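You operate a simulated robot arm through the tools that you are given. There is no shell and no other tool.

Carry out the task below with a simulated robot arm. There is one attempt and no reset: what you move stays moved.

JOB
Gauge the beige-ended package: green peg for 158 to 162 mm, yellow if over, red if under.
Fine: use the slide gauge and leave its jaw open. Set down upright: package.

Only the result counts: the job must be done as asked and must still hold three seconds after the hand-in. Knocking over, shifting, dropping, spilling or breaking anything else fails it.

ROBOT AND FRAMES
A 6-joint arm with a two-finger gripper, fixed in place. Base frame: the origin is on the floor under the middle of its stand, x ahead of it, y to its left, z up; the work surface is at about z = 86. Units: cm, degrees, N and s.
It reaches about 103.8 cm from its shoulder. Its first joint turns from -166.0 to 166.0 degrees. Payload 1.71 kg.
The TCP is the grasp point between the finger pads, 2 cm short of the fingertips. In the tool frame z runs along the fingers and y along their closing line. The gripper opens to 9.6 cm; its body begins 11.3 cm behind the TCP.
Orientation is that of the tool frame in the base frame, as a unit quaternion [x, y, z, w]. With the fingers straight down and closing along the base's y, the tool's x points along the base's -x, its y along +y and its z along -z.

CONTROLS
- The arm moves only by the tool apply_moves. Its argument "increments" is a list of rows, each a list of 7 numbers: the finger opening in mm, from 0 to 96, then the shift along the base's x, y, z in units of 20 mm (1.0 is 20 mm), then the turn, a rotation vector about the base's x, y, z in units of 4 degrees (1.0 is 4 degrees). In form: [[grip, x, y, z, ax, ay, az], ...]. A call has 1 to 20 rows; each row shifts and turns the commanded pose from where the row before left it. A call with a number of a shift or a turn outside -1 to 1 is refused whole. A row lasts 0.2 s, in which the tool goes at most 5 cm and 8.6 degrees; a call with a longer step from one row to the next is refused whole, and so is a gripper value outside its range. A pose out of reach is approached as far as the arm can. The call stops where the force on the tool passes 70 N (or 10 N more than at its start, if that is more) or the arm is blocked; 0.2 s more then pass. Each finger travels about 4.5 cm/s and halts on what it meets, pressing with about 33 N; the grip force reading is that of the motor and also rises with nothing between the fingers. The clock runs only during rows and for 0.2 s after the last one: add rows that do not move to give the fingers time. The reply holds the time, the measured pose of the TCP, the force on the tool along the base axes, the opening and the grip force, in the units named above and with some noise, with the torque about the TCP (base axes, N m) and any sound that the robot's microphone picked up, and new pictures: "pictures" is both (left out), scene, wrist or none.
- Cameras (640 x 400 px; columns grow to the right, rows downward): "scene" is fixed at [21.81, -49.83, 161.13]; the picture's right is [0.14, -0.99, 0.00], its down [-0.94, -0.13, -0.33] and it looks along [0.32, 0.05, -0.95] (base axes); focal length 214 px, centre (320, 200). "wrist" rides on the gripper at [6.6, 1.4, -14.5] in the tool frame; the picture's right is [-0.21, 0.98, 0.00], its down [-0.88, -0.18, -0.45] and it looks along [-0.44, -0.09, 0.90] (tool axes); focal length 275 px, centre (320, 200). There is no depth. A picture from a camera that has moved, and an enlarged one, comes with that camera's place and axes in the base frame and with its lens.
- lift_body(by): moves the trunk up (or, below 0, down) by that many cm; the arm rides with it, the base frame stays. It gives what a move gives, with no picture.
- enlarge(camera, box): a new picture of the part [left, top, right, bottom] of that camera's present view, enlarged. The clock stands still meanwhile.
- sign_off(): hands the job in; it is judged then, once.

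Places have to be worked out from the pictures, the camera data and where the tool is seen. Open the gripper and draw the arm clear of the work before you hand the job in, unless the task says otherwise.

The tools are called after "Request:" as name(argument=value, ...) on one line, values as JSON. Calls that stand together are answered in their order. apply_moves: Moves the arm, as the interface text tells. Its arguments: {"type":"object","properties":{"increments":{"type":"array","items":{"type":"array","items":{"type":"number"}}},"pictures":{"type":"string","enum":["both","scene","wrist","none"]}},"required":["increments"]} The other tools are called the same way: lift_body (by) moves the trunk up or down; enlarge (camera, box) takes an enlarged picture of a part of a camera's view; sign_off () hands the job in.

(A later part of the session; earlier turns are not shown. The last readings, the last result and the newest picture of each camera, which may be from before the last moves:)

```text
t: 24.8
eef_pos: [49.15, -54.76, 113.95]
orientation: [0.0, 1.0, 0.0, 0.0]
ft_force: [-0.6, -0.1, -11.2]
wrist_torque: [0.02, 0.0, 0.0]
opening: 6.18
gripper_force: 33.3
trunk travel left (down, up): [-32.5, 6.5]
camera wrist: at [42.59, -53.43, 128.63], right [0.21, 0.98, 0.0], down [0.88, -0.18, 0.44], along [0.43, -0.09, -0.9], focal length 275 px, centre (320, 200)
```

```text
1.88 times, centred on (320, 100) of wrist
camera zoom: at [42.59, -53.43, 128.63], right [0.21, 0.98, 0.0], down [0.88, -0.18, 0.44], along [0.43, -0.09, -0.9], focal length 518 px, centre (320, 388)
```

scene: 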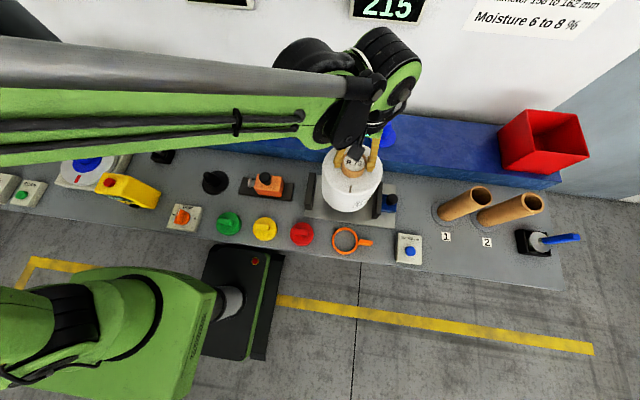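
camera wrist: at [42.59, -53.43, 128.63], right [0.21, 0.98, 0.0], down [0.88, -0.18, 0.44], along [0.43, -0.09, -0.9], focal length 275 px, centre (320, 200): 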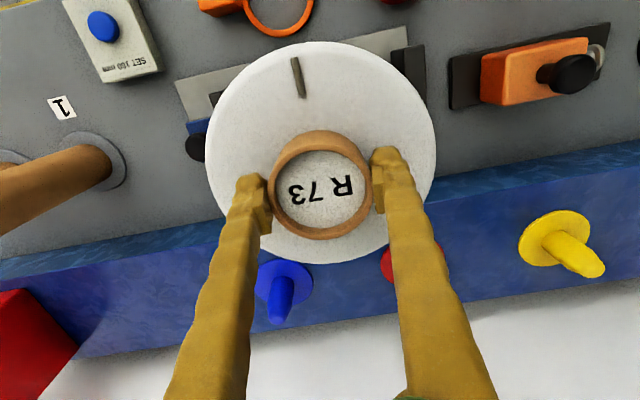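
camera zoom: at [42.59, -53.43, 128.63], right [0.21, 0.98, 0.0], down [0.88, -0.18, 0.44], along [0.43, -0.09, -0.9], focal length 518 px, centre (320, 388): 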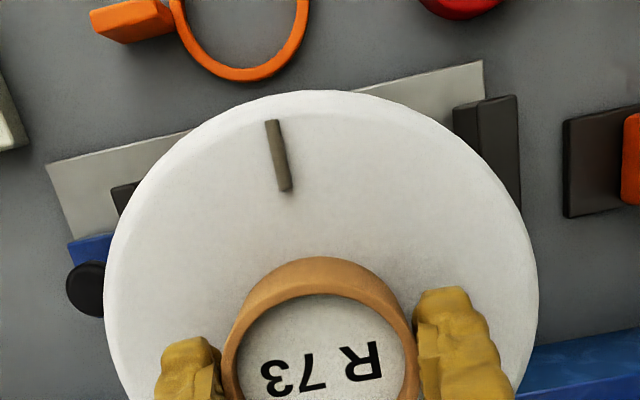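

The package looks centred between the jaws, so I'll lower it to just above the plate.

Request:
apply_moves(increments=[[30, 0, 0, -0.4, 0, 0, 0], [30, 0, 0, -0.4, 0, 0, 0], [30, 0, 0, -0.4, 0, 0, 0], [30, 0, 0, -0.4, 0, 0, 0], [30, 0, 0, -0.4, 0, 0, 0], [30, 0, 0, -0.4, 0, 0, 0], [30, 0, 0, -0.3, 0, 0, 0], [30, 0, 0, 0, 0, 0, 0], [30, 0, 0, 0, 0, 0, 0]])

Request:
enlarge(camera="scene", box=[280, 110, 440, 260])

```text
t: 26.8
eef_pos: [49.1, -54.78, 108.7]
orientation: [0.0, 1.0, 0.0, 0.0]
ft_force: [-0.7, 0.3, -11.4]
wrist_torque: [0.03, 0.02, 0.0]
opening: 6.18
gripper_force: 32.9
trunk travel left (down, up): [-32.5, 6.5]
camera wrist: at [42.51, -53.37, 123.29], right [0.21, 0.98, 0.0], down [0.88, -0.18, 0.44], along [0.43, -0.09, -0.9], focal length 275 px, centre (320, 200)
```

scene: 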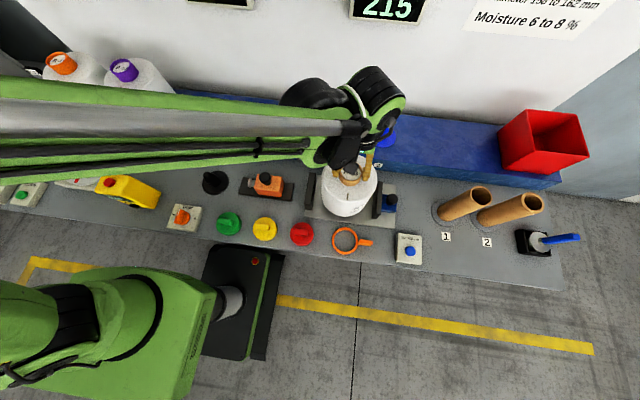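
wrist: 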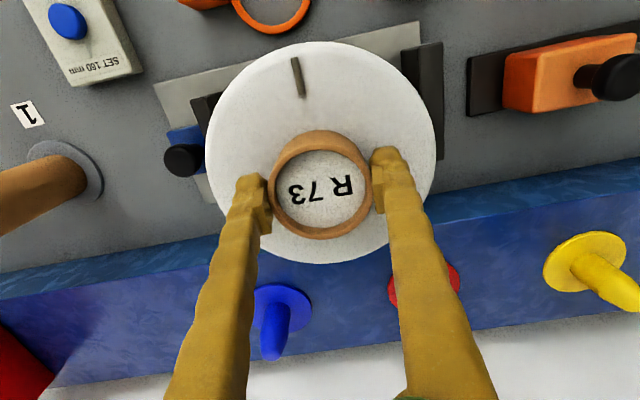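

```text
2.67 times, centred on (360, 185) of scene
camera zoom: at [21.81, -49.83, 161.13], right [0.14, -0.99, 0.0], down [-0.94, -0.13, -0.33], along [0.32, 0.05, -0.95], focal length 572 px, centre (213, 240)
```

zoom: 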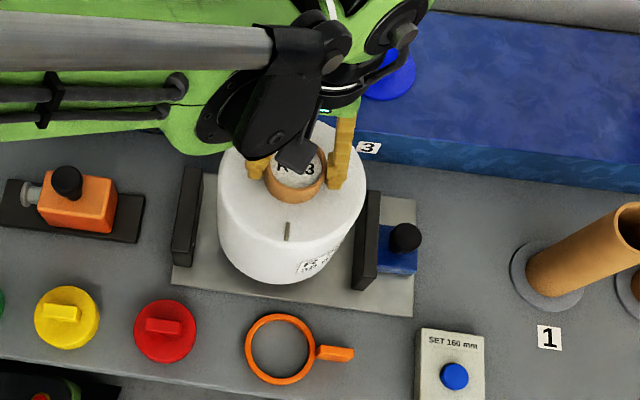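

Still hanging free (-11.4 N). I'll lower in small steps and watch for the force to drop at contact.

Request:
apply_moves(increments=[[30, 0, 0, -0.2, 0, 0, 0], [30, 0, 0, -0.2, 0, 0, 0], [30, 0, 0, -0.2, 0, 0, 0], [30, 0, 0, -0.2, 0, 0, 0], [30, 0, 0, 0, 0, 0, 0]], pictures="none")

```text
t: 28.0
eef_pos: [49.02, -54.82, 107.21]
orientation: [0.0, 1.0, 0.0, 0.0]
ft_force: [-0.1, 0.7, -12.4]
wrist_torque: [0.01, 0.0, 0.0]
opening: 6.17
gripper_force: 33.6
trunk travel left (down, up): [-32.5, 6.5]
```

Request:
apply_moves(increments=[[30, 0, 0, -0.15, 0, 0, 0], [30, 0, 0, -0.15, 0, 0, 0], [30, 0, 0, 0, 0, 0, 0]], pictures="none")

```text
t: 28.8
eef_pos: [49.06, -54.75, 106.66]
orientation: [-0.001, 1.0, 0.0, 0.0]
ft_force: [0.0, 0.2, -12.3]
wrist_torque: [-0.02, 0.0, -0.01]
opening: 6.18
gripper_force: 33.7
trunk travel left (down, up): [-32.5, 6.5]
```

Still free at TCP z=106.7, so I'll keep lowering in small steps.

Request:
apply_moves(increments=[[30, 0, 0, -0.15, 0, 0, 0], [30, 0, 0, -0.15, 0, 0, 0], [30, 0, 0, 0, 0, 0, 0]], pictures="wrist")

Request:
enlarge(camera="scene", box=[310, 150, 410, 240])

```text
t: 29.6
eef_pos: [49.02, -54.69, 105.8]
orientation: [0.0, 1.0, 0.0, 0.0]
ft_force: [0.5, -0.5, -11.5]
wrist_torque: [-0.01, 0.08, 0.0]
opening: 6.18
gripper_force: 32.9
trunk travel left (down, up): [-32.5, 6.5]
camera wrist: at [42.53, -53.38, 120.5], right [0.21, 0.98, 0.0], down [0.88, -0.18, 0.44], along [0.43, -0.09, -0.9], focal length 275 px, centre (320, 200)
```

wrist: 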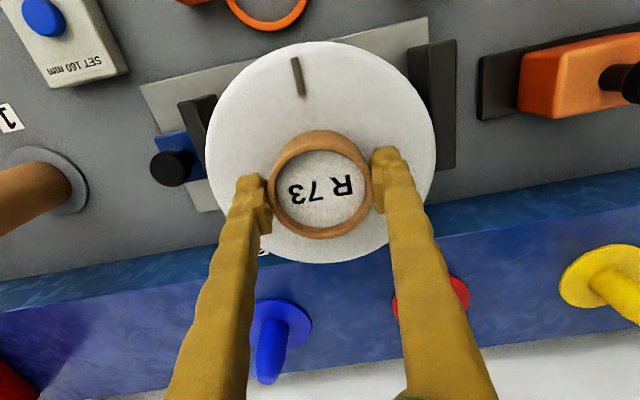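

```text
4.44 times, centred on (360, 195) of scene
camera zoom: at [21.81, -49.83, 161.13], right [0.14, -0.99, 0.0], down [-0.94, -0.13, -0.33], along [0.32, 0.05, -0.95], focal length 953 px, centre (142, 222)
```

zoom: 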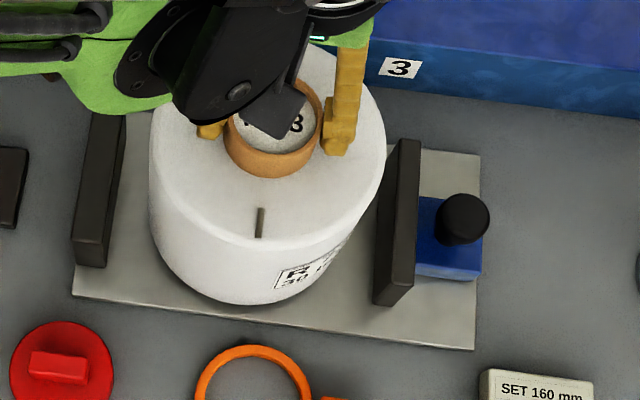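

Request:
apply_moves(increments=[[30, 0, 0, -0.1, 0, 0, 0], [30, 0, 0, -0.1, 0, 0, 0], [30, 0, 0, -0.1, 0, 0, 0], [30, 0, 0, 0, 0, 0, 0]], pictures="none")

```text
t: 30.6
eef_pos: [49.03, -54.73, 105.34]
orientation: [0.0, 1.0, -0.001, 0.0]
ft_force: [-0.2, -0.3, -12.3]
wrist_torque: [0.01, 0.01, 0.0]
opening: 6.18
gripper_force: 32.6
trunk travel left (down, up): [-32.5, 6.5]
```

Request:
apply_moves(increments=[[30, 0, 0, -0.1, 0, 0, 0], [30, 0, 0, -0.1, 0, 0, 0], [30, 0, 0, -0.1, 0, 0, 0], [30, 0, 0, 0, 0, 0, 0]], pictures="none")

```text
t: 31.6
eef_pos: [49.11, -54.83, 105.03]
orientation: [0.0, 1.0, 0.0, 0.0]
ft_force: [0.0, -3.6, 6.4]
wrist_torque: [0.05, 0.08, -0.02]
opening: 6.17
gripper_force: 33.2
trunk travel left (down, up): [-32.5, 6.5]
```

Contact: the vertical force went positive at TCP z≈105.0, so the package stands on the plate. I'll release it and rise straight up.

Request:
apply_moves(increments=[[30, 0, 0, 0.05, 0, 0, 0], [60, 0, 0, 0, 0, 0, 0], [70, 0, 0, 0, 0, 0, 0], [90, 0, 0, 0, 0, 0, 0], [96, 0, 0, 0, 0, 0, 0], [96, 0, 0, 0, 0, 0, 0]], pictures="wrist")

```text
t: 33.0
eef_pos: [49.13, -54.59, 104.98]
orientation: [0.001, 1.0, -0.001, 0.0]
ft_force: [0.0, -0.7, -1.2]
wrist_torque: [-0.02, 0.01, -0.01]
opening: 9.62
gripper_force: 0.0
trunk travel left (down, up): [-32.5, 6.5]
camera wrist: at [42.54, -53.35, 119.45], right [0.21, 0.98, 0.0], down [0.88, -0.18, 0.44], along [0.43, -0.09, -0.9], focal length 275 px, centre (320, 200)
```

wrist: 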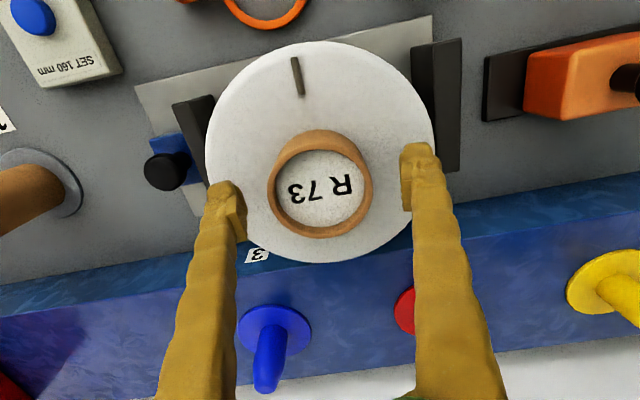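

The package is released on the plate. I'll rise well clear, then yaw the tool 90° so the fingers close along x on the slide knob and the wrist camera is on the far (-y) side.

Request:
apply_moves(increments=[[96, 0, 0, 0.5, 0, 0, 0], [96, 0, 0, 0.9, 0, 0, 0], [96, 0, 0, 0.9, 0, 0, 0], [96, 0, 0, 0.9, 0, 0, 0], [96, 0, 0, 0.9, 0, 0, 0], [96, 0, 0, 0.9, 0, 0, 1], [96, 0, 0, 0.9, 0, 0, 1], [96, 0, 0, 0.9, 0, 0, 1], [96, 0, 0, 0.9, 0, 0, 1], [96, 0, 0, 0.9, 0, 0, 1], [96, 0, 0, 0.9, 0, 0, 1], [96, 0, -0.5, 0.5, 0, 0, 1], [96, 0, -0.7, 0, 0, 0, 1], [96, 0, -0.8, 0, 0, 0, 1], [96, 0, -0.8, 0, 0, 0, 1], [96, 0, -0.8, 0, 0, 0, 1], [96, 0, -0.8, 0, 0, 0, 1], [96, 0, -0.8, 0, 0, 0, 1], [96, 0, -0.8, 0, 0, 0, 1], [96, 0, 0, 0, 0, 0, 1]])

```text
t: 37.2
eef_pos: [49.14, -66.66, 124.9]
orientation: [-0.5, 0.866, 0.0, 0.0]
ft_force: [-0.2, 0.1, -0.6]
wrist_torque: [0.03, 0.04, 0.0]
opening: 9.61
gripper_force: 0.2
trunk travel left (down, up): [-32.5, 6.5]
camera wrist: at [44.61, -71.76, 139.43], right [-0.74, 0.67, 0.0], down [0.6, 0.67, 0.44], along [0.3, 0.33, -0.9], focal length 275 px, centre (320, 200)
```

scene: 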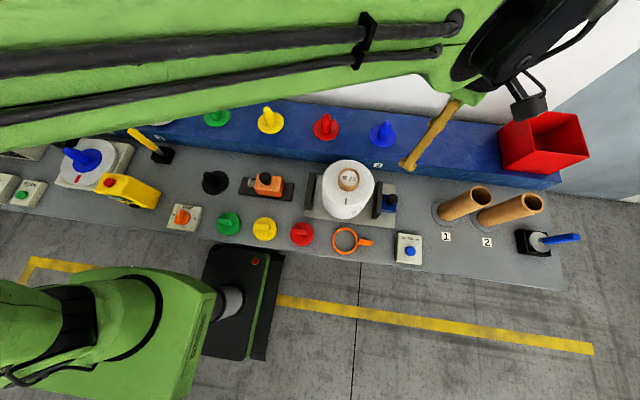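
wrist: 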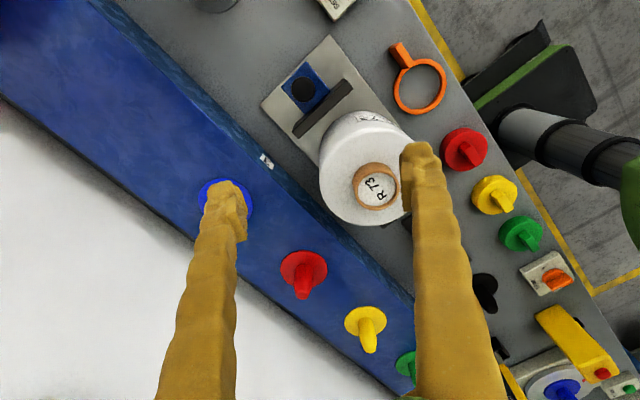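

The yaw is 60° done. I'll finish to 90°, move over the knob, and tilt 10° so the gripper body leans away from the package.

Request:
apply_moves(increments=[[96, 0, -0.3, 0, 0, 0, 1], [96, 0, -0.3, 0, 0, 0, 1], [96, 0, -0.3, 0, 0, 0, 1], [96, 0, -0.3, 0, 0, 0, 1], [96, 0, -0.3, 0, 0, 0, 1], [96, 0, -0.3, -0.3, 0, 0, 1], [96, 0, -0.3, -0.5, 0, 0, 1], [96, 0, 0, -0.5, 0, 0, 0.5], [96, 0, 0, -0.5, 0.5, 0, 0], [96, 0, 0, -0.5, 0.5, 0, 0], [96, 0, 0, -0.5, 0.5, 0, 0], [96, 0, 0, -0.5, 0.5, 0, 0], [96, 0, 0, -0.5, 0.5, 0, 0], [96, 0, 0, 0, 0, 0, 0]])

```text
t: 40.2
eef_pos: [49.09, -70.93, 117.34]
orientation: [0.705, -0.704, -0.062, -0.062]
ft_force: [-0.5, -0.7, 0.5]
wrist_torque: [0.03, 0.01, 0.0]
opening: 9.61
gripper_force: 0.0
trunk travel left (down, up): [-32.5, 6.5]
camera wrist: at [47.65, -79.95, 130.45], right [-0.98, 0.2, 0.04], down [0.19, 0.79, 0.59], along [0.09, 0.58, -0.81], focal length 275 px, centre (320, 200)
```

scene: 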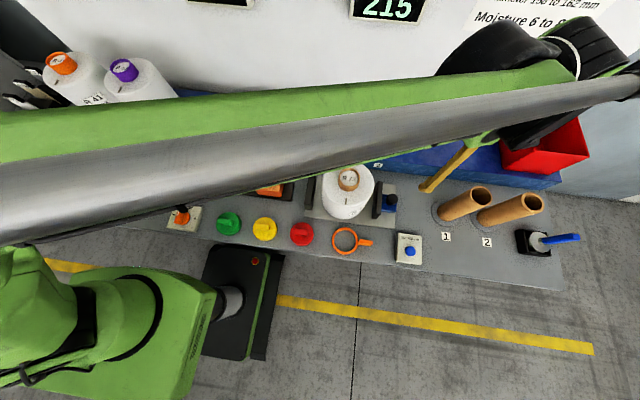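
wrist: 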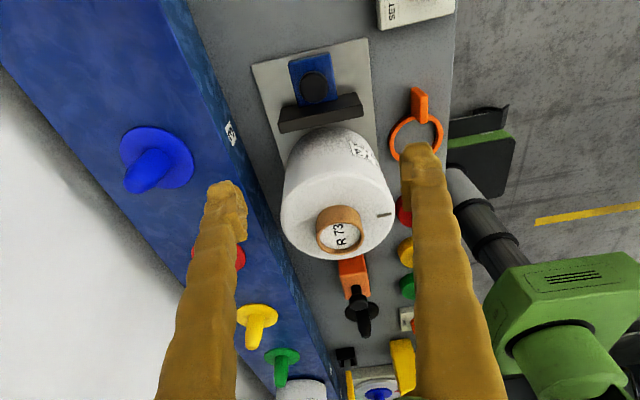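

Request:
enlarge(camera="wrist", box=[230, 20, 400, 150])

Request:
enlarge(camera="scene", box=[360, 130, 540, 260])

Request:
enlarge(camera="wrist", box=[190, 100, 450, 300])

```text
3.08 times, centred on (315, 85) of wrist
camera zoom: at [47.65, -79.95, 130.45], right [-0.98, 0.2, 0.04], down [0.19, 0.79, 0.59], along [0.09, 0.58, -0.81], focal length 847 px, centre (335, 554)
```

zoom: 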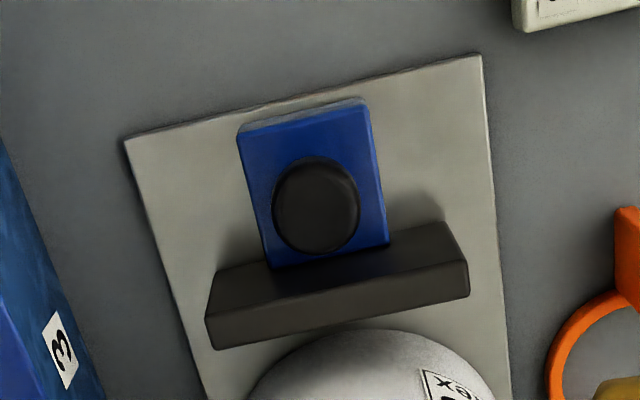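

```text
3.08 times, centred on (450, 195) of scene
camera zoom: at [21.81, -49.83, 161.13], right [0.14, -0.99, 0.0], down [-0.94, -0.13, -0.33], along [0.32, 0.05, -0.95], focal length 660 px, centre (-80, 215)
```

zoom: 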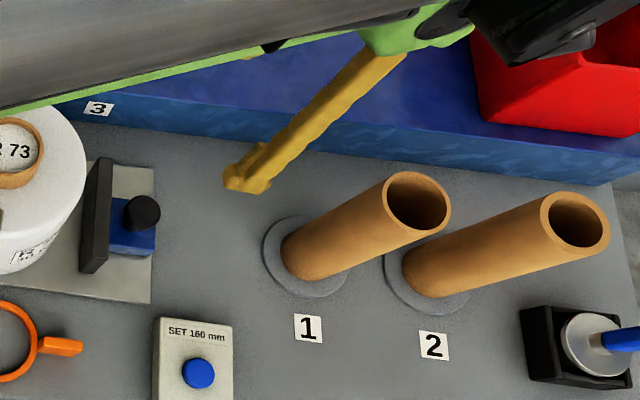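

```text
2.00 times, centred on (320, 200) of wrist
camera zoom: at [47.65, -79.95, 130.45], right [-0.98, 0.2, 0.04], down [0.19, 0.79, 0.59], along [0.09, 0.58, -0.81], focal length 551 px, centre (320, 200)
```

zoom: 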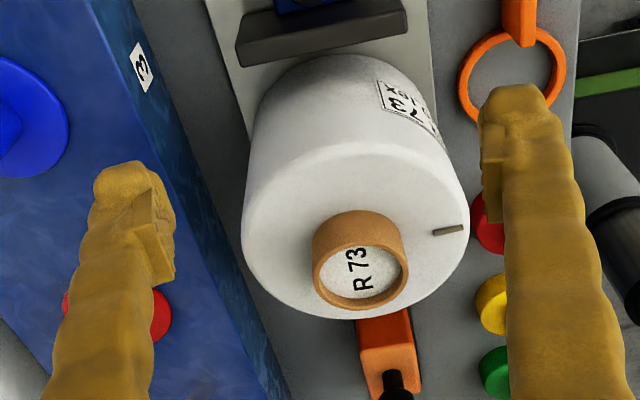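

The knob sits at about (49.1, -70.8) with its top near z=93.2 and a diameter of about 3.7 cm. I'll narrow the fingers to 65 mm and descend in stages, watching the forearm's clearance.

Request:
apply_moves(increments=[[65, 0, 0.05, -0.6, 0, 0, 0], [65, 0, 0, -0.8, 0, 0, 0], [65, 0, 0, -0.8, 0, 0, 0], [65, 0, 0, -0.8, 0, 0, 0], [65, 0, 0, -0.8, 0, 0, 0], [65, 0, 0, -0.8, 0, 0, 0], [65, 0, 0, -0.8, 0, 0, 0], [65, 0, 0, -0.8, 0, 0, 0], [65, 0, 0, -0.4, 0, 0, 0], [65, 0, 0, 0, 0, 0, 0]])

Request:
enlarge(camera="wrist", box=[200, 60, 440, 260])

```text
t: 42.4
eef_pos: [49.03, -70.84, 104.21]
orientation: [-0.704, 0.705, 0.061, 0.062]
ft_force: [0.2, -0.7, 0.1]
wrist_torque: [0.0, 0.03, 0.01]
opening: 6.5
gripper_force: 0.1
trunk travel left (down, up): [-32.5, 6.5]
camera wrist: at [47.68, -79.84, 117.32], right [-0.98, 0.2, 0.04], down [0.19, 0.79, 0.59], along [0.09, 0.58, -0.81], focal length 275 px, centre (320, 200)
```

scene: 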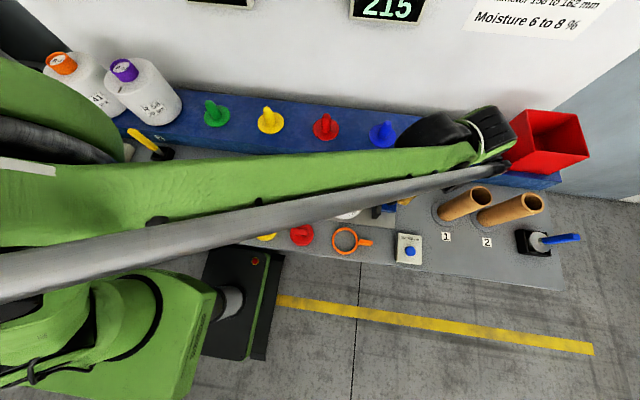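
wrist: 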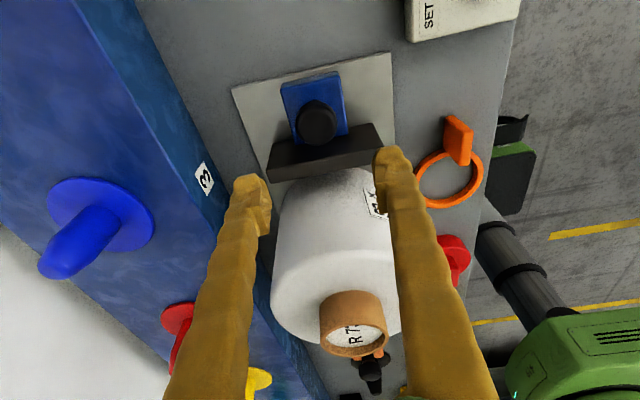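

```text
2.00 times, centred on (320, 160) of wrist
camera zoom: at [47.68, -79.84, 117.32], right [-0.98, 0.2, 0.04], down [0.19, 0.79, 0.59], along [0.09, 0.58, -0.81], focal length 551 px, centre (320, 280)
```

zoom: 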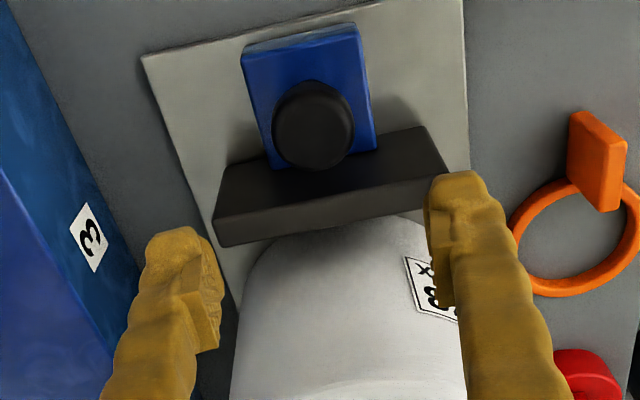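

The forearm slopes up away from the wrist, so it clears the package. I'll continue down to just above the knob.

Request:
apply_moves(increments=[[65, 0, 0, -0.6, 0, 0, 0], [65, 0, 0, -0.7, 0, 0, 0], [65, 0, 0, -0.7, 0, 0, 0], [65, 0, 0, -0.7, 0, 0, 0], [65, 0, 0, -0.7, 0, 0, 0], [65, 0, 0, -0.4, 0, 0, 0], [65, 0, 0, 0, 0, 0, 0]])

Request:
enlarge(camera="wrist", box=[200, 80, 440, 280])

Request:
enlarge(camera="scene", box=[320, 100, 520, 260])

```text
t: 44.0
eef_pos: [49.04, -70.73, 96.48]
orientation: [-0.704, 0.705, 0.062, 0.062]
ft_force: [0.4, -1.3, 0.6]
wrist_torque: [0.0, 0.0, 0.04]
opening: 6.49
gripper_force: 0.0
trunk travel left (down, up): [-32.5, 6.5]
camera wrist: at [47.67, -79.82, 109.66], right [-0.98, 0.2, 0.04], down [0.19, 0.79, 0.59], along [0.09, 0.58, -0.81], focal length 275 px, centre (320, 200)
```

scene: 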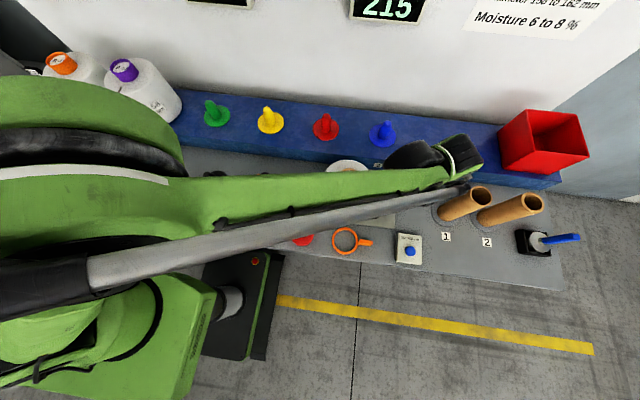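
wrist: 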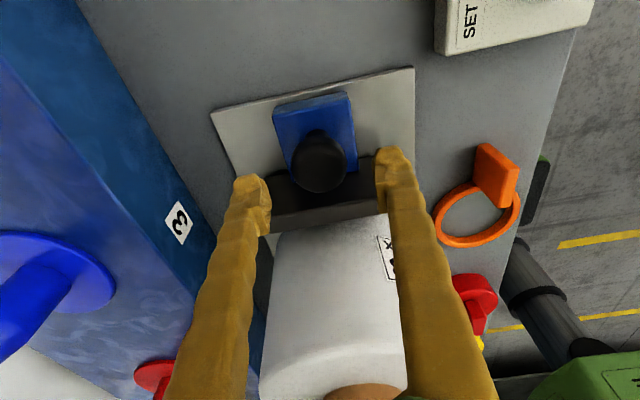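

```text
2.00 times, centred on (320, 180) of wrist
camera zoom: at [47.67, -79.82, 109.66], right [-0.98, 0.2, 0.04], down [0.19, 0.79, 0.59], along [0.09, 0.58, -0.81], focal length 551 px, centre (320, 240)
```

zoom: 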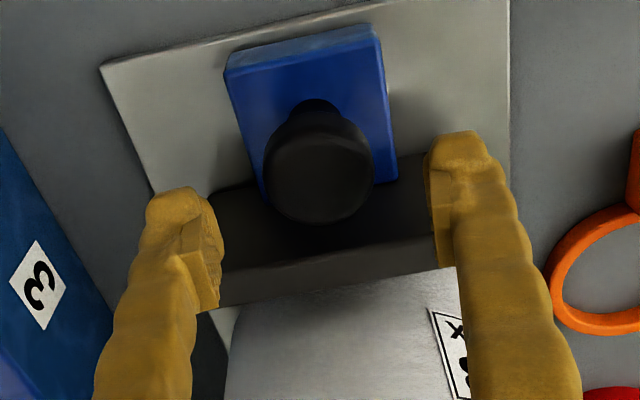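

```text
2.50 times, centred on (420, 180) of scene
camera zoom: at [21.81, -49.83, 161.13], right [0.14, -0.99, 0.0], down [-0.94, -0.13, -0.33], along [0.32, 0.05, -0.95], focal length 536 px, centre (70, 250)
```

zoom: 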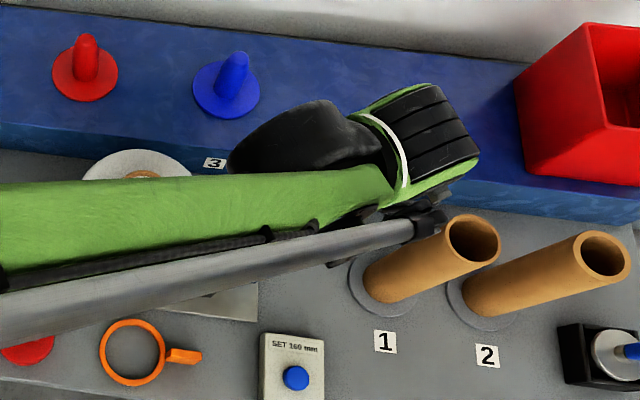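

The knob head is centred at about (49.0, -70.9) with its top near z=94. I'll lower the tips around it to TCP z≈93.2 and check.

Request:
apply_moves(increments=[[65, 0, -0.15, -0.3, 0, 0, 0], [65, 0, 0, -0.4, 0, 0, 0], [65, 0, 0, -0.4, 0, 0, 0], [65, 0, 0, -0.4, 0, 0, 0], [65, 0, 0, -0.15, 0, 0, 0], [65, 0, 0, 0, 0, 0, 0]], pictures="wrist")

Request:
enlarge(camera="wrist", box=[200, 80, 440, 280])

```text
t: 45.4
eef_pos: [48.88, -71.1, 93.24]
orientation: [0.705, -0.704, -0.062, -0.061]
ft_force: [-0.3, -0.4, -0.7]
wrist_torque: [-0.03, 0.01, 0.01]
opening: 6.52
gripper_force: 0.1
trunk travel left (down, up): [-32.5, 6.5]
camera wrist: at [47.62, -80.07, 106.44], right [-0.98, 0.2, 0.04], down [0.19, 0.79, 0.59], along [0.09, 0.58, -0.81], focal length 275 px, centre (320, 200)
```

wrist: 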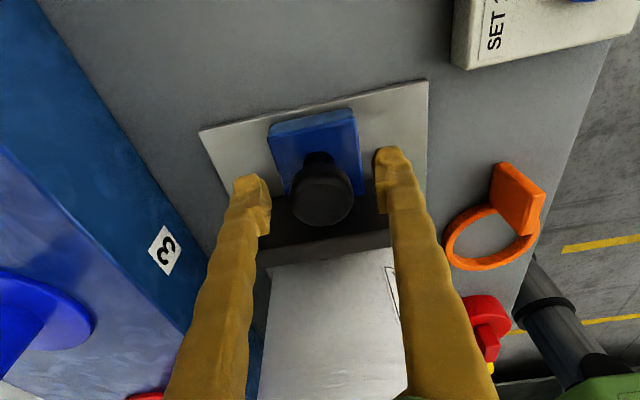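

```text
2.00 times, centred on (320, 180) of wrist
camera zoom: at [47.62, -80.07, 106.44], right [-0.98, 0.2, 0.04], down [0.19, 0.79, 0.59], along [0.09, 0.58, -0.81], focal length 551 px, centre (320, 240)
```

zoom: 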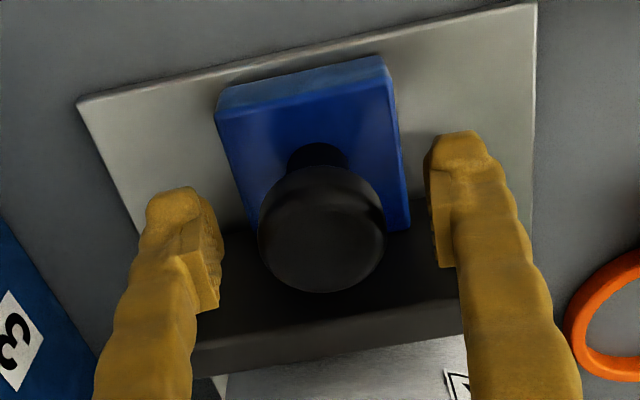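

Request:
apply_moves(increments=[[65, 0.05, 0, -0.2, 0, 0, 0], [65, 0, 0, -0.2, 0, 0, 0], [65, 0, 0, 0, 0, 0, 0], [45, 0, 0, 0, 0, 0, 0], [30, 0, 0, 0, 0, 0, 0], [20, 0, 0, 0, 0, 0, 0], [20, 0, 0, 0, 0, 0, 0], [20, 0, 0, 0, 0, 0, 0]], pictures="wrist")

Request:
enlarge(camera="wrist", box=[200, 80, 440, 280])

```text
t: 47.2
eef_pos: [48.93, -71.09, 92.49]
orientation: [-0.704, 0.705, 0.062, 0.061]
ft_force: [-16.0, 1.8, -2.8]
wrist_torque: [-0.02, 0.01, 0.08]
opening: 3.52
gripper_force: 34.9
trunk travel left (down, up): [-32.5, 6.5]
camera wrist: at [47.63, -80.12, 105.62], right [-0.98, 0.2, 0.04], down [0.19, 0.79, 0.59], along [0.09, 0.58, -0.81], focal length 275 px, centre (320, 200)
```

wrist: 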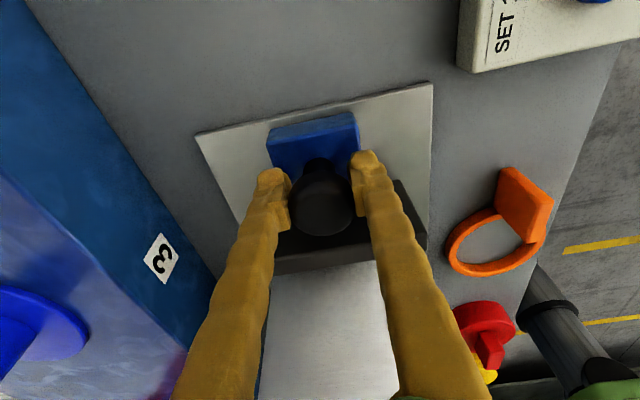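

```text
2.00 times, centred on (320, 180) of wrist
camera zoom: at [47.63, -80.12, 105.62], right [-0.98, 0.2, 0.04], down [0.19, 0.79, 0.59], along [0.09, 0.58, -0.81], focal length 551 px, centre (320, 240)
```

zoom: 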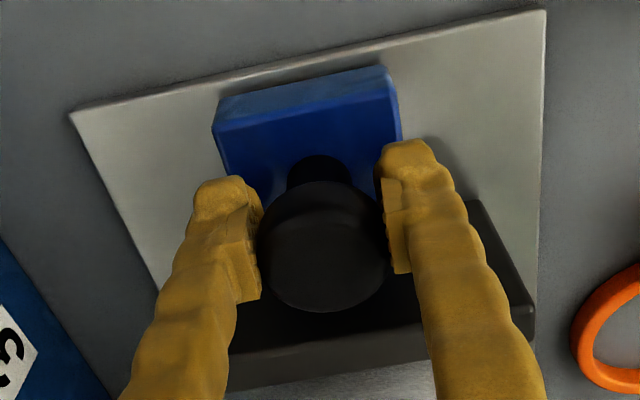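

The knob is gripped at 3.5 cm with a side load of -16 N in x, so I'll ease x slightly. Then I'll start sliding the jaw towards +y gently.

Request:
apply_moves(increments=[[20, -0.1, 0, 0, 0, 0, 0], [20, 0, 0, 0, 0, 0, 0], [20, 0, 0.1, 0, 0, 0, 0], [20, 0, 0.15, 0, 0, 0, 0], [20, 0, 0.15, 0, 0, 0, 0], [20, 0, 0.1, 0, 0, 0, 0], [20, 0, 0, 0, 0, 0, 0]])

Request:
enlarge(camera="scene", box=[340, 0, 440, 40])

```text
t: 48.8
eef_pos: [48.99, -70.08, 92.45]
orientation: [0.705, -0.704, -0.062, -0.062]
ft_force: [13.0, 0.9, 7.8]
wrist_torque: [0.02, -0.03, -0.05]
opening: 3.52
gripper_force: 34.9
trunk travel left (down, up): [-32.5, 6.5]
camera wrist: at [47.62, -79.05, 105.63], right [-0.98, 0.2, 0.04], down [0.18, 0.79, 0.59], along [0.09, 0.58, -0.81], focal length 275 px, centre (320, 200)
```

scene: 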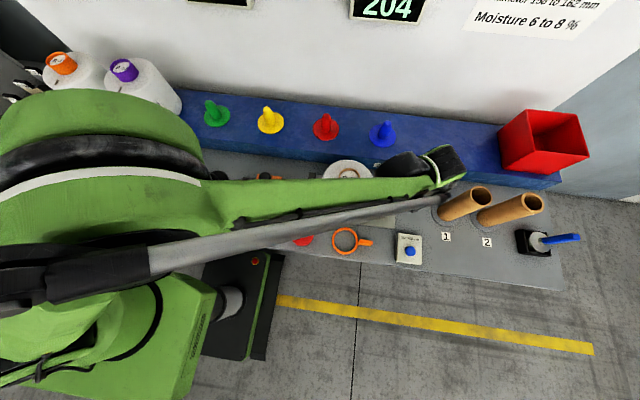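
wrist: 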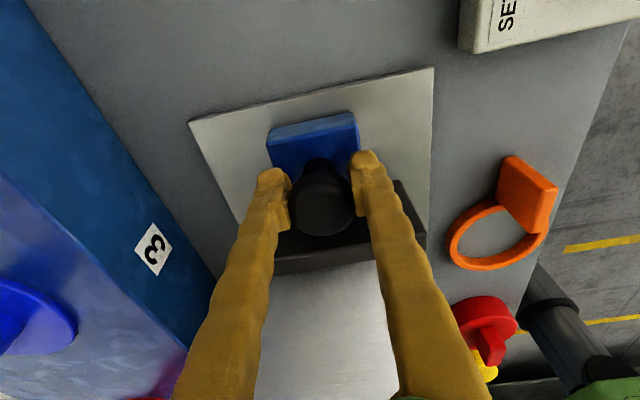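

```text
6.40 times, centred on (390, 20) of scene
camera zoom: at [21.81, -49.83, 161.13], right [0.14, -0.99, 0.0], down [-0.94, -0.13, -0.33], along [0.32, 0.05, -0.95], focal length 1373 px, centre (-128, 1352)
```

zoom: 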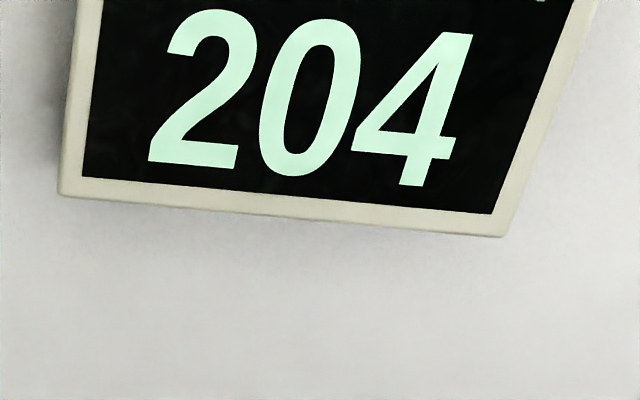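

The display tracks the jaw live (204 now). I'll trim the x bias and continue pushing while watching the force.

Request:
apply_moves(increments=[[20, 0.045, 0.05, -0.02, 0, 0, 0], [20, 0, 0.15, 0, 0, 0, 0], [20, 0, 0.15, 0, 0, 0, 0], [20, 0, 0.15, 0, 0, 0, 0], [20, 0, 0.15, 0, 0, 0, 0], [20, 0, 0.15, 0, 0, 0, 0], [20, 0, 0.15, 0, 0, 0, 0], [20, 0, 0, 0, 0, 0, 0]])

Request:
enlarge(camera="scene", box=[340, 0, 440, 40])

```text
t: 50.6
eef_pos: [49.05, -68.15, 92.41]
orientation: [-0.704, 0.704, 0.061, 0.062]
ft_force: [5.6, -4.6, 29.2]
wrist_torque: [-0.11, -0.03, -0.02]
opening: 3.5
gripper_force: 34.8
trunk travel left (down, up): [-32.5, 6.5]
camera wrist: at [47.62, -77.15, 105.61], right [-0.98, 0.2, 0.04], down [0.18, 0.79, 0.59], along [0.09, 0.58, -0.81], focal length 275 px, centre (320, 200)
```

scene: 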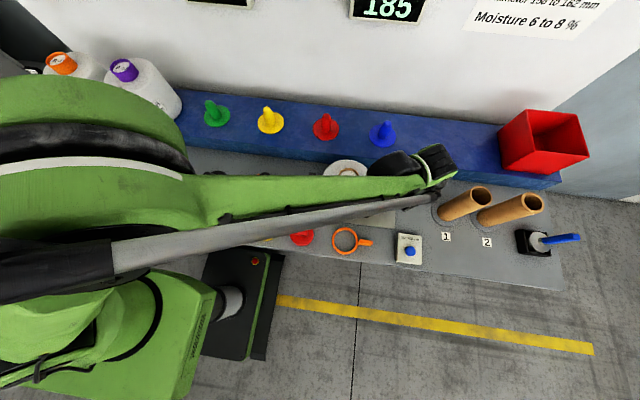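
wrist: 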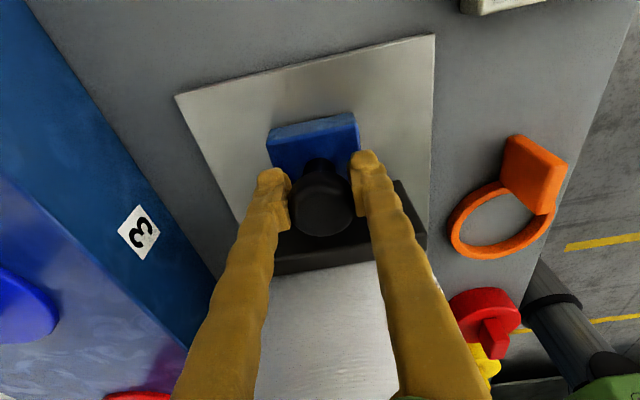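

```text
6.40 times, centred on (390, 20) of scene
camera zoom: at [21.81, -49.83, 161.13], right [0.14, -0.99, 0.0], down [-0.94, -0.13, -0.33], along [0.32, 0.05, -0.95], focal length 1373 px, centre (-128, 1352)
```

zoom: 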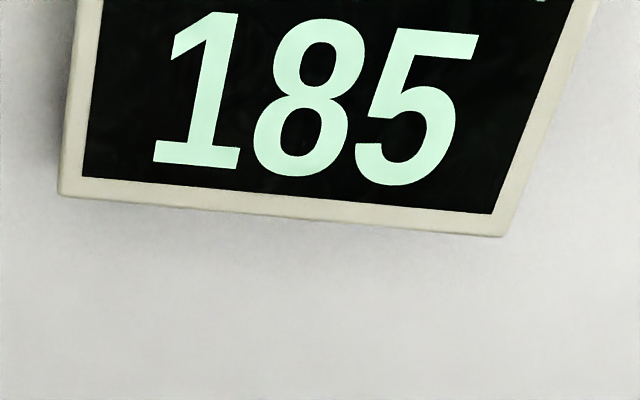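

It reads 185 now, with a +29 N vertical load from the rigid grip. I'll relieve it by raising z about 1.6 mm and keep pushing gently.

Request:
apply_moves(increments=[[20, -0.01, 0, 0.08, 0, 0, 0], [20, 0, 0.1, 0, 0, 0, 0], [20, 0, 0.1, 0, 0, 0, 0], [20, 0, 0.1, 0.01, 0, 0, 0], [20, 0, 0.1, 0, 0, 0, 0], [20, 0, 0.1, 0.01, 0, 0, 0], [20, 0, 0.1, 0, 0, 0, 0], [20, 0, 0, 0, 0, 0, 0]])

Request:
enlarge(camera="scene", box=[340, 0, 440, 40])

Request:
enlarge(camera="scene", box=[280, 130, 460, 260])

```text
t: 52.4
eef_pos: [48.93, -67.19, 92.4]
orientation: [0.705, -0.704, -0.063, -0.062]
ft_force: [0.5, -4.0, -16.6]
wrist_torque: [-0.22, 0.01, -0.05]
opening: 3.5
gripper_force: 34.9
trunk travel left (down, up): [-32.5, 6.5]
camera wrist: at [47.63, -76.15, 105.6], right [-0.98, 0.2, 0.04], down [0.19, 0.79, 0.59], along [0.09, 0.59, -0.81], focal length 275 px, centre (320, 200)
```

scene: 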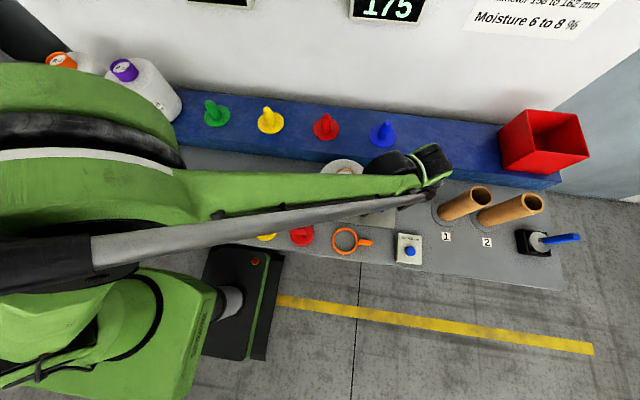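
wrist: 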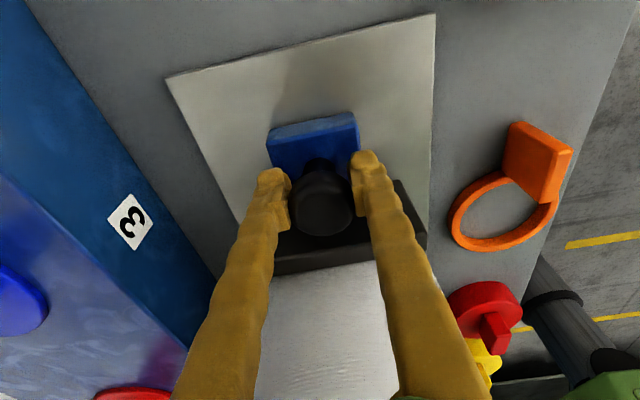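

```text
6.40 times, centred on (390, 20) of scene
camera zoom: at [21.81, -49.83, 161.13], right [0.14, -0.99, 0.0], down [-0.94, -0.13, -0.33], along [0.32, 0.05, -0.95], focal length 1373 px, centre (-128, 1352)
```

zoom: 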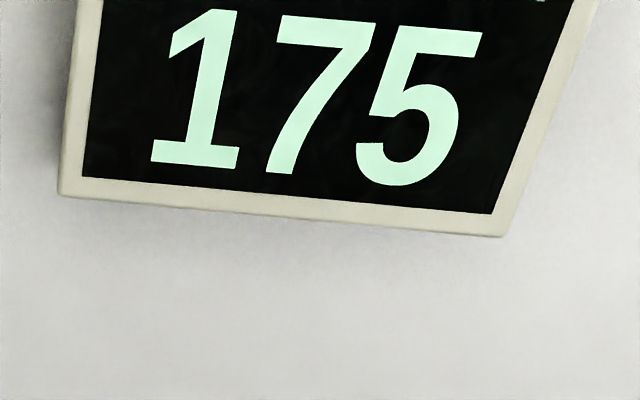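

```text
3.08 times, centred on (370, 195) of scene
camera zoom: at [21.81, -49.83, 161.13], right [0.14, -0.99, 0.0], down [-0.94, -0.13, -0.33], along [0.32, 0.05, -0.95], focal length 660 px, centre (166, 215)
```

zoom: 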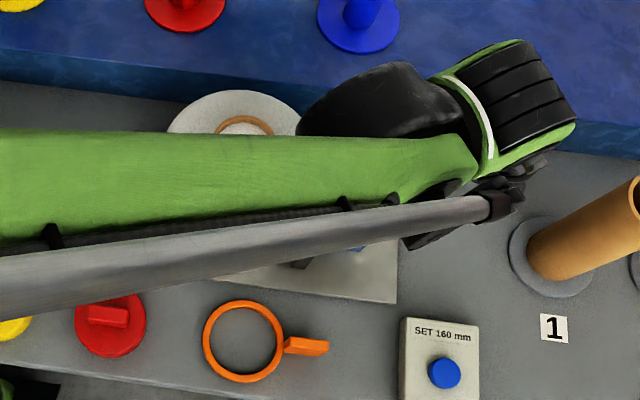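

It reads 175 and the jaw is now pushing the package along. I'll ease z down slightly and continue in small steps.

Request:
apply_moves(increments=[[20, 0, 0.05, -0.04, 0, 0, 0], [20, 0, 0.1, 0, 0, 0, 0], [20, 0, 0.1, 0, 0, 0, 0], [20, 0, 0.1, 0, 0, 0, 0], [20, 0, 0.05, 0, 0, 0, 0], [20, 0, 0, 0, 0, 0, 0]], pictures="wrist")

Request:
enlarge(camera="scene", box=[340, 0, 440, 40])

```text
t: 53.8
eef_pos: [48.86, -66.14, 92.47]
orientation: [0.705, -0.704, -0.062, -0.062]
ft_force: [-1.9, -4.4, 4.7]
wrist_torque: [0.19, 0.03, 0.02]
opening: 3.53
gripper_force: 35.0
trunk travel left (down, up): [-32.5, 6.5]
camera wrist: at [47.62, -75.25, 105.61], right [-0.98, 0.2, 0.04], down [0.19, 0.79, 0.59], along [0.09, 0.58, -0.81], focal length 275 px, centre (320, 200)
```

wrist: 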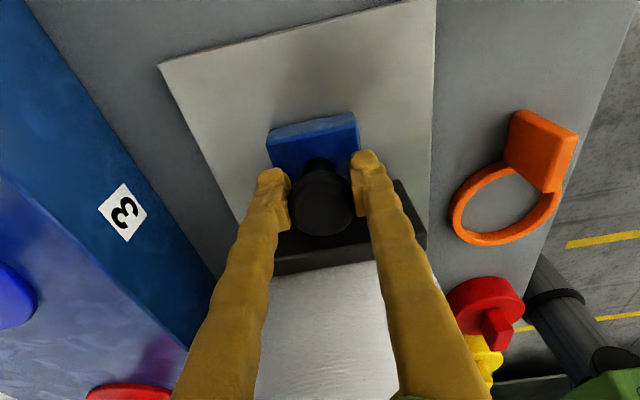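

```text
6.40 times, centred on (390, 20) of scene
camera zoom: at [21.81, -49.83, 161.13], right [0.14, -0.99, 0.0], down [-0.94, -0.13, -0.33], along [0.32, 0.05, -0.95], focal length 1373 px, centre (-128, 1352)
```

zoom: 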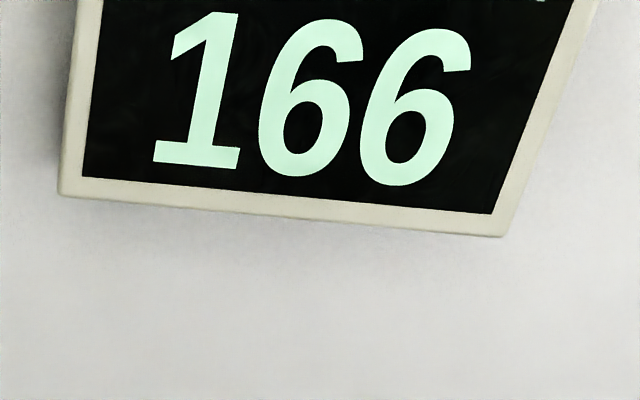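

It reads 166 and the y force is still only about -4 N, so it hasn't clamped yet. I'll go on in very small steps until the force rises.

Request:
apply_moves(increments=[[20, 0, 0.07, 0, 0, 0, 0], [20, 0, 0.07, 0, 0, 0, 0], [20, 0, 0, 0, 0, 0, 0]], pictures="none")

Request:
enlarge(camera="scene", box=[340, 0, 440, 40])

```text
t: 54.6
eef_pos: [48.86, -65.98, 92.42]
orientation: [-0.704, 0.705, 0.062, 0.062]
ft_force: [-4.9, -4.0, 2.5]
wrist_torque: [-0.09, -0.04, -0.02]
opening: 3.52
gripper_force: 34.9
trunk travel left (down, up): [-32.5, 6.5]
```

```text
6.40 times, centred on (390, 20) of scene
camera zoom: at [21.81, -49.83, 161.13], right [0.14, -0.99, 0.0], down [-0.94, -0.13, -0.33], along [0.32, 0.05, -0.95], focal length 1373 px, centre (-128, 1352)
```

zoom: 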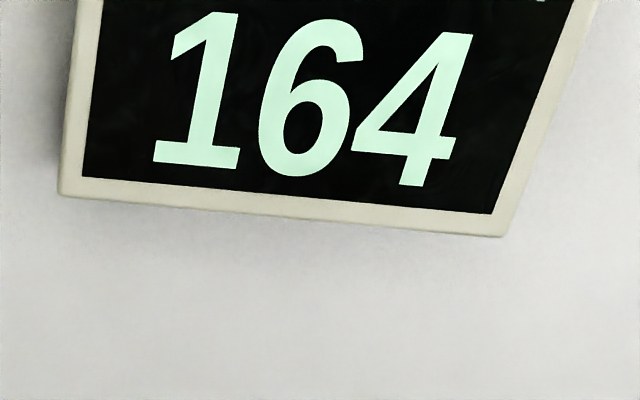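

Request:
apply_moves(increments=[[20, 0, 0.06, 0, 0, 0, 0], [20, 0, 0.06, 0, 0, 0, 0], [20, 0, 0, 0, 0, 0, 0]], pictures="none")

Request:
enlarge(camera="scene", box=[340, 0, 440, 40])

```text
t: 55.4
eef_pos: [48.98, -65.78, 92.52]
orientation: [0.705, -0.704, -0.062, -0.061]
ft_force: [-5.6, -5.0, -4.2]
wrist_torque: [-0.16, -0.02, 0.01]
opening: 3.53
gripper_force: 34.8
trunk travel left (down, up): [-32.5, 6.5]
```

```text
6.40 times, centred on (390, 20) of scene
camera zoom: at [21.81, -49.83, 161.13], right [0.14, -0.99, 0.0], down [-0.94, -0.13, -0.33], along [0.32, 0.05, -0.95], focal length 1373 px, centre (-128, 1352)
```

zoom: 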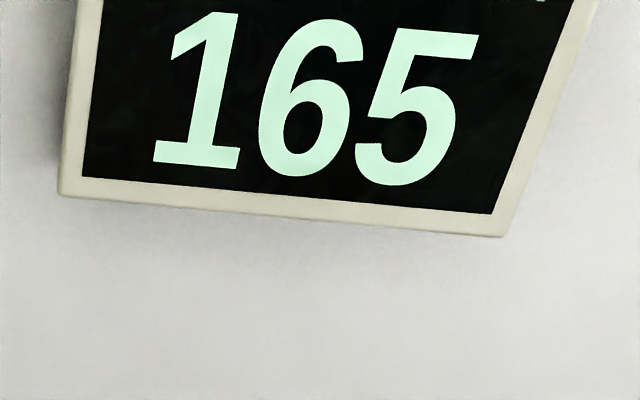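

Request:
apply_moves(increments=[[20, 0, 0, 0, 0, 0, 0], [20, 0, 0, 0, 0, 0, 0], [20, 0, 0, 0, 0, 0, 0]], pictures="wrist")

Request:
enlarge(camera="scene", box=[340, 0, 440, 40])

Request:
enlarge(camera="wrist", box=[200, 80, 440, 280])

```text
t: 56.2
eef_pos: [48.98, -65.64, 92.38]
orientation: [0.704, -0.704, -0.062, -0.062]
ft_force: [-7.2, -2.2, -6.5]
wrist_torque: [0.02, -0.03, 0.02]
opening: 3.53
gripper_force: 34.8
trunk travel left (down, up): [-32.5, 6.5]
camera wrist: at [47.63, -74.7, 105.62], right [-0.98, 0.2, 0.04], down [0.19, 0.79, 0.59], along [0.09, 0.58, -0.81], focal length 275 px, centre (320, 200)
```

wrist: 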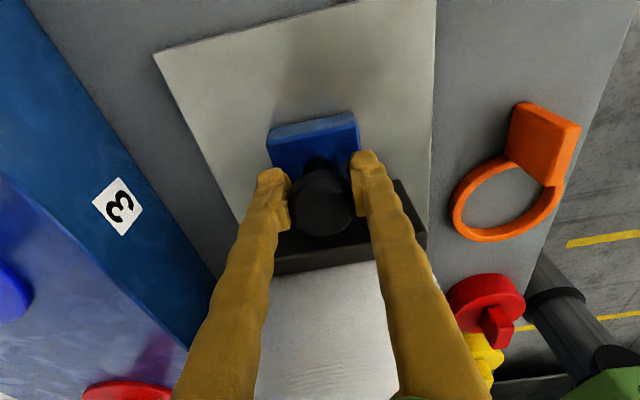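

```text
6.40 times, centred on (390, 20) of scene
camera zoom: at [21.81, -49.83, 161.13], right [0.14, -0.99, 0.0], down [-0.94, -0.13, -0.33], along [0.32, 0.05, -0.95], focal length 1373 px, centre (-128, 1352)
```

zoom: 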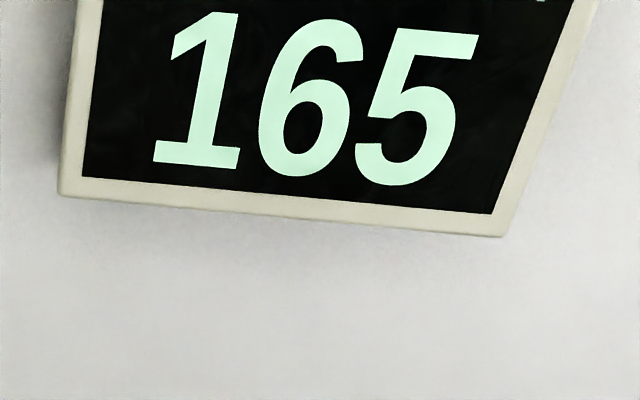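

```text
2.00 times, centred on (320, 180) of wrist
camera zoom: at [47.63, -74.7, 105.62], right [-0.98, 0.2, 0.04], down [0.19, 0.79, 0.59], along [0.09, 0.58, -0.81], focal length 551 px, centre (320, 240)
```

zoom: 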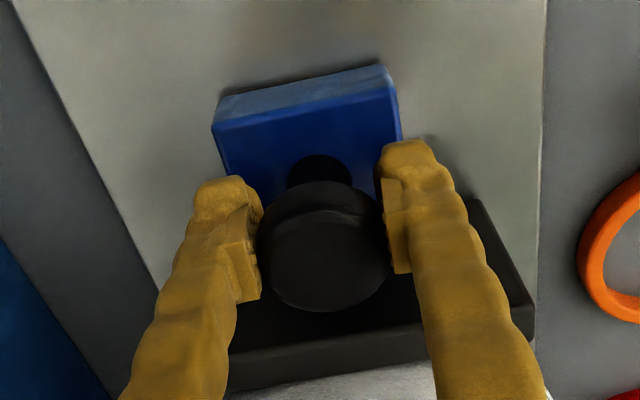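

The TCP has moved about 5.4 cm with no slip on the knob, yet the display stays at 165, so I need to understand that. I'll push 2 mm more and compare force, position and display.

Request:
apply_moves(increments=[[20, 0, 0.05, 0, 0, 0, 0], [20, 0, 0.05, 0, 0, 0, 0], [20, 0, 0, 0, 0, 0, 0], [20, 0, 0, 0, 0, 0, 0]], pictures="none")

Request:
enlarge(camera="scene", box=[340, 0, 440, 40])

```text
t: 57.2
eef_pos: [48.96, -65.55, 92.56]
orientation: [-0.704, 0.705, 0.063, 0.062]
ft_force: [-13.0, -3.8, -11.5]
wrist_torque: [-0.14, -0.02, -0.02]
opening: 3.51
gripper_force: 35.4
trunk travel left (down, up): [-32.5, 6.5]
```

```text
6.40 times, centred on (390, 20) of scene
camera zoom: at [21.81, -49.83, 161.13], right [0.14, -0.99, 0.0], down [-0.94, -0.13, -0.33], along [0.32, 0.05, -0.95], focal length 1373 px, centre (-128, 1352)
```

zoom: 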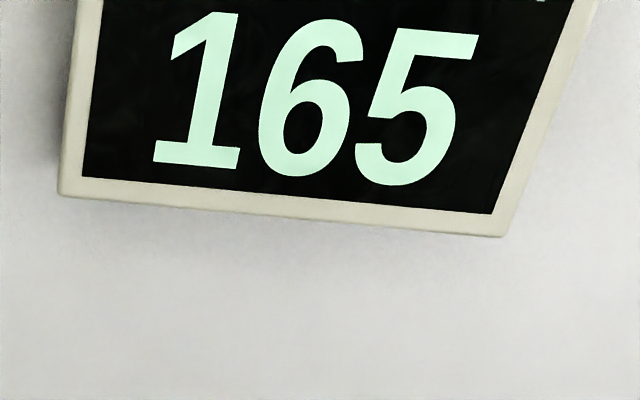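

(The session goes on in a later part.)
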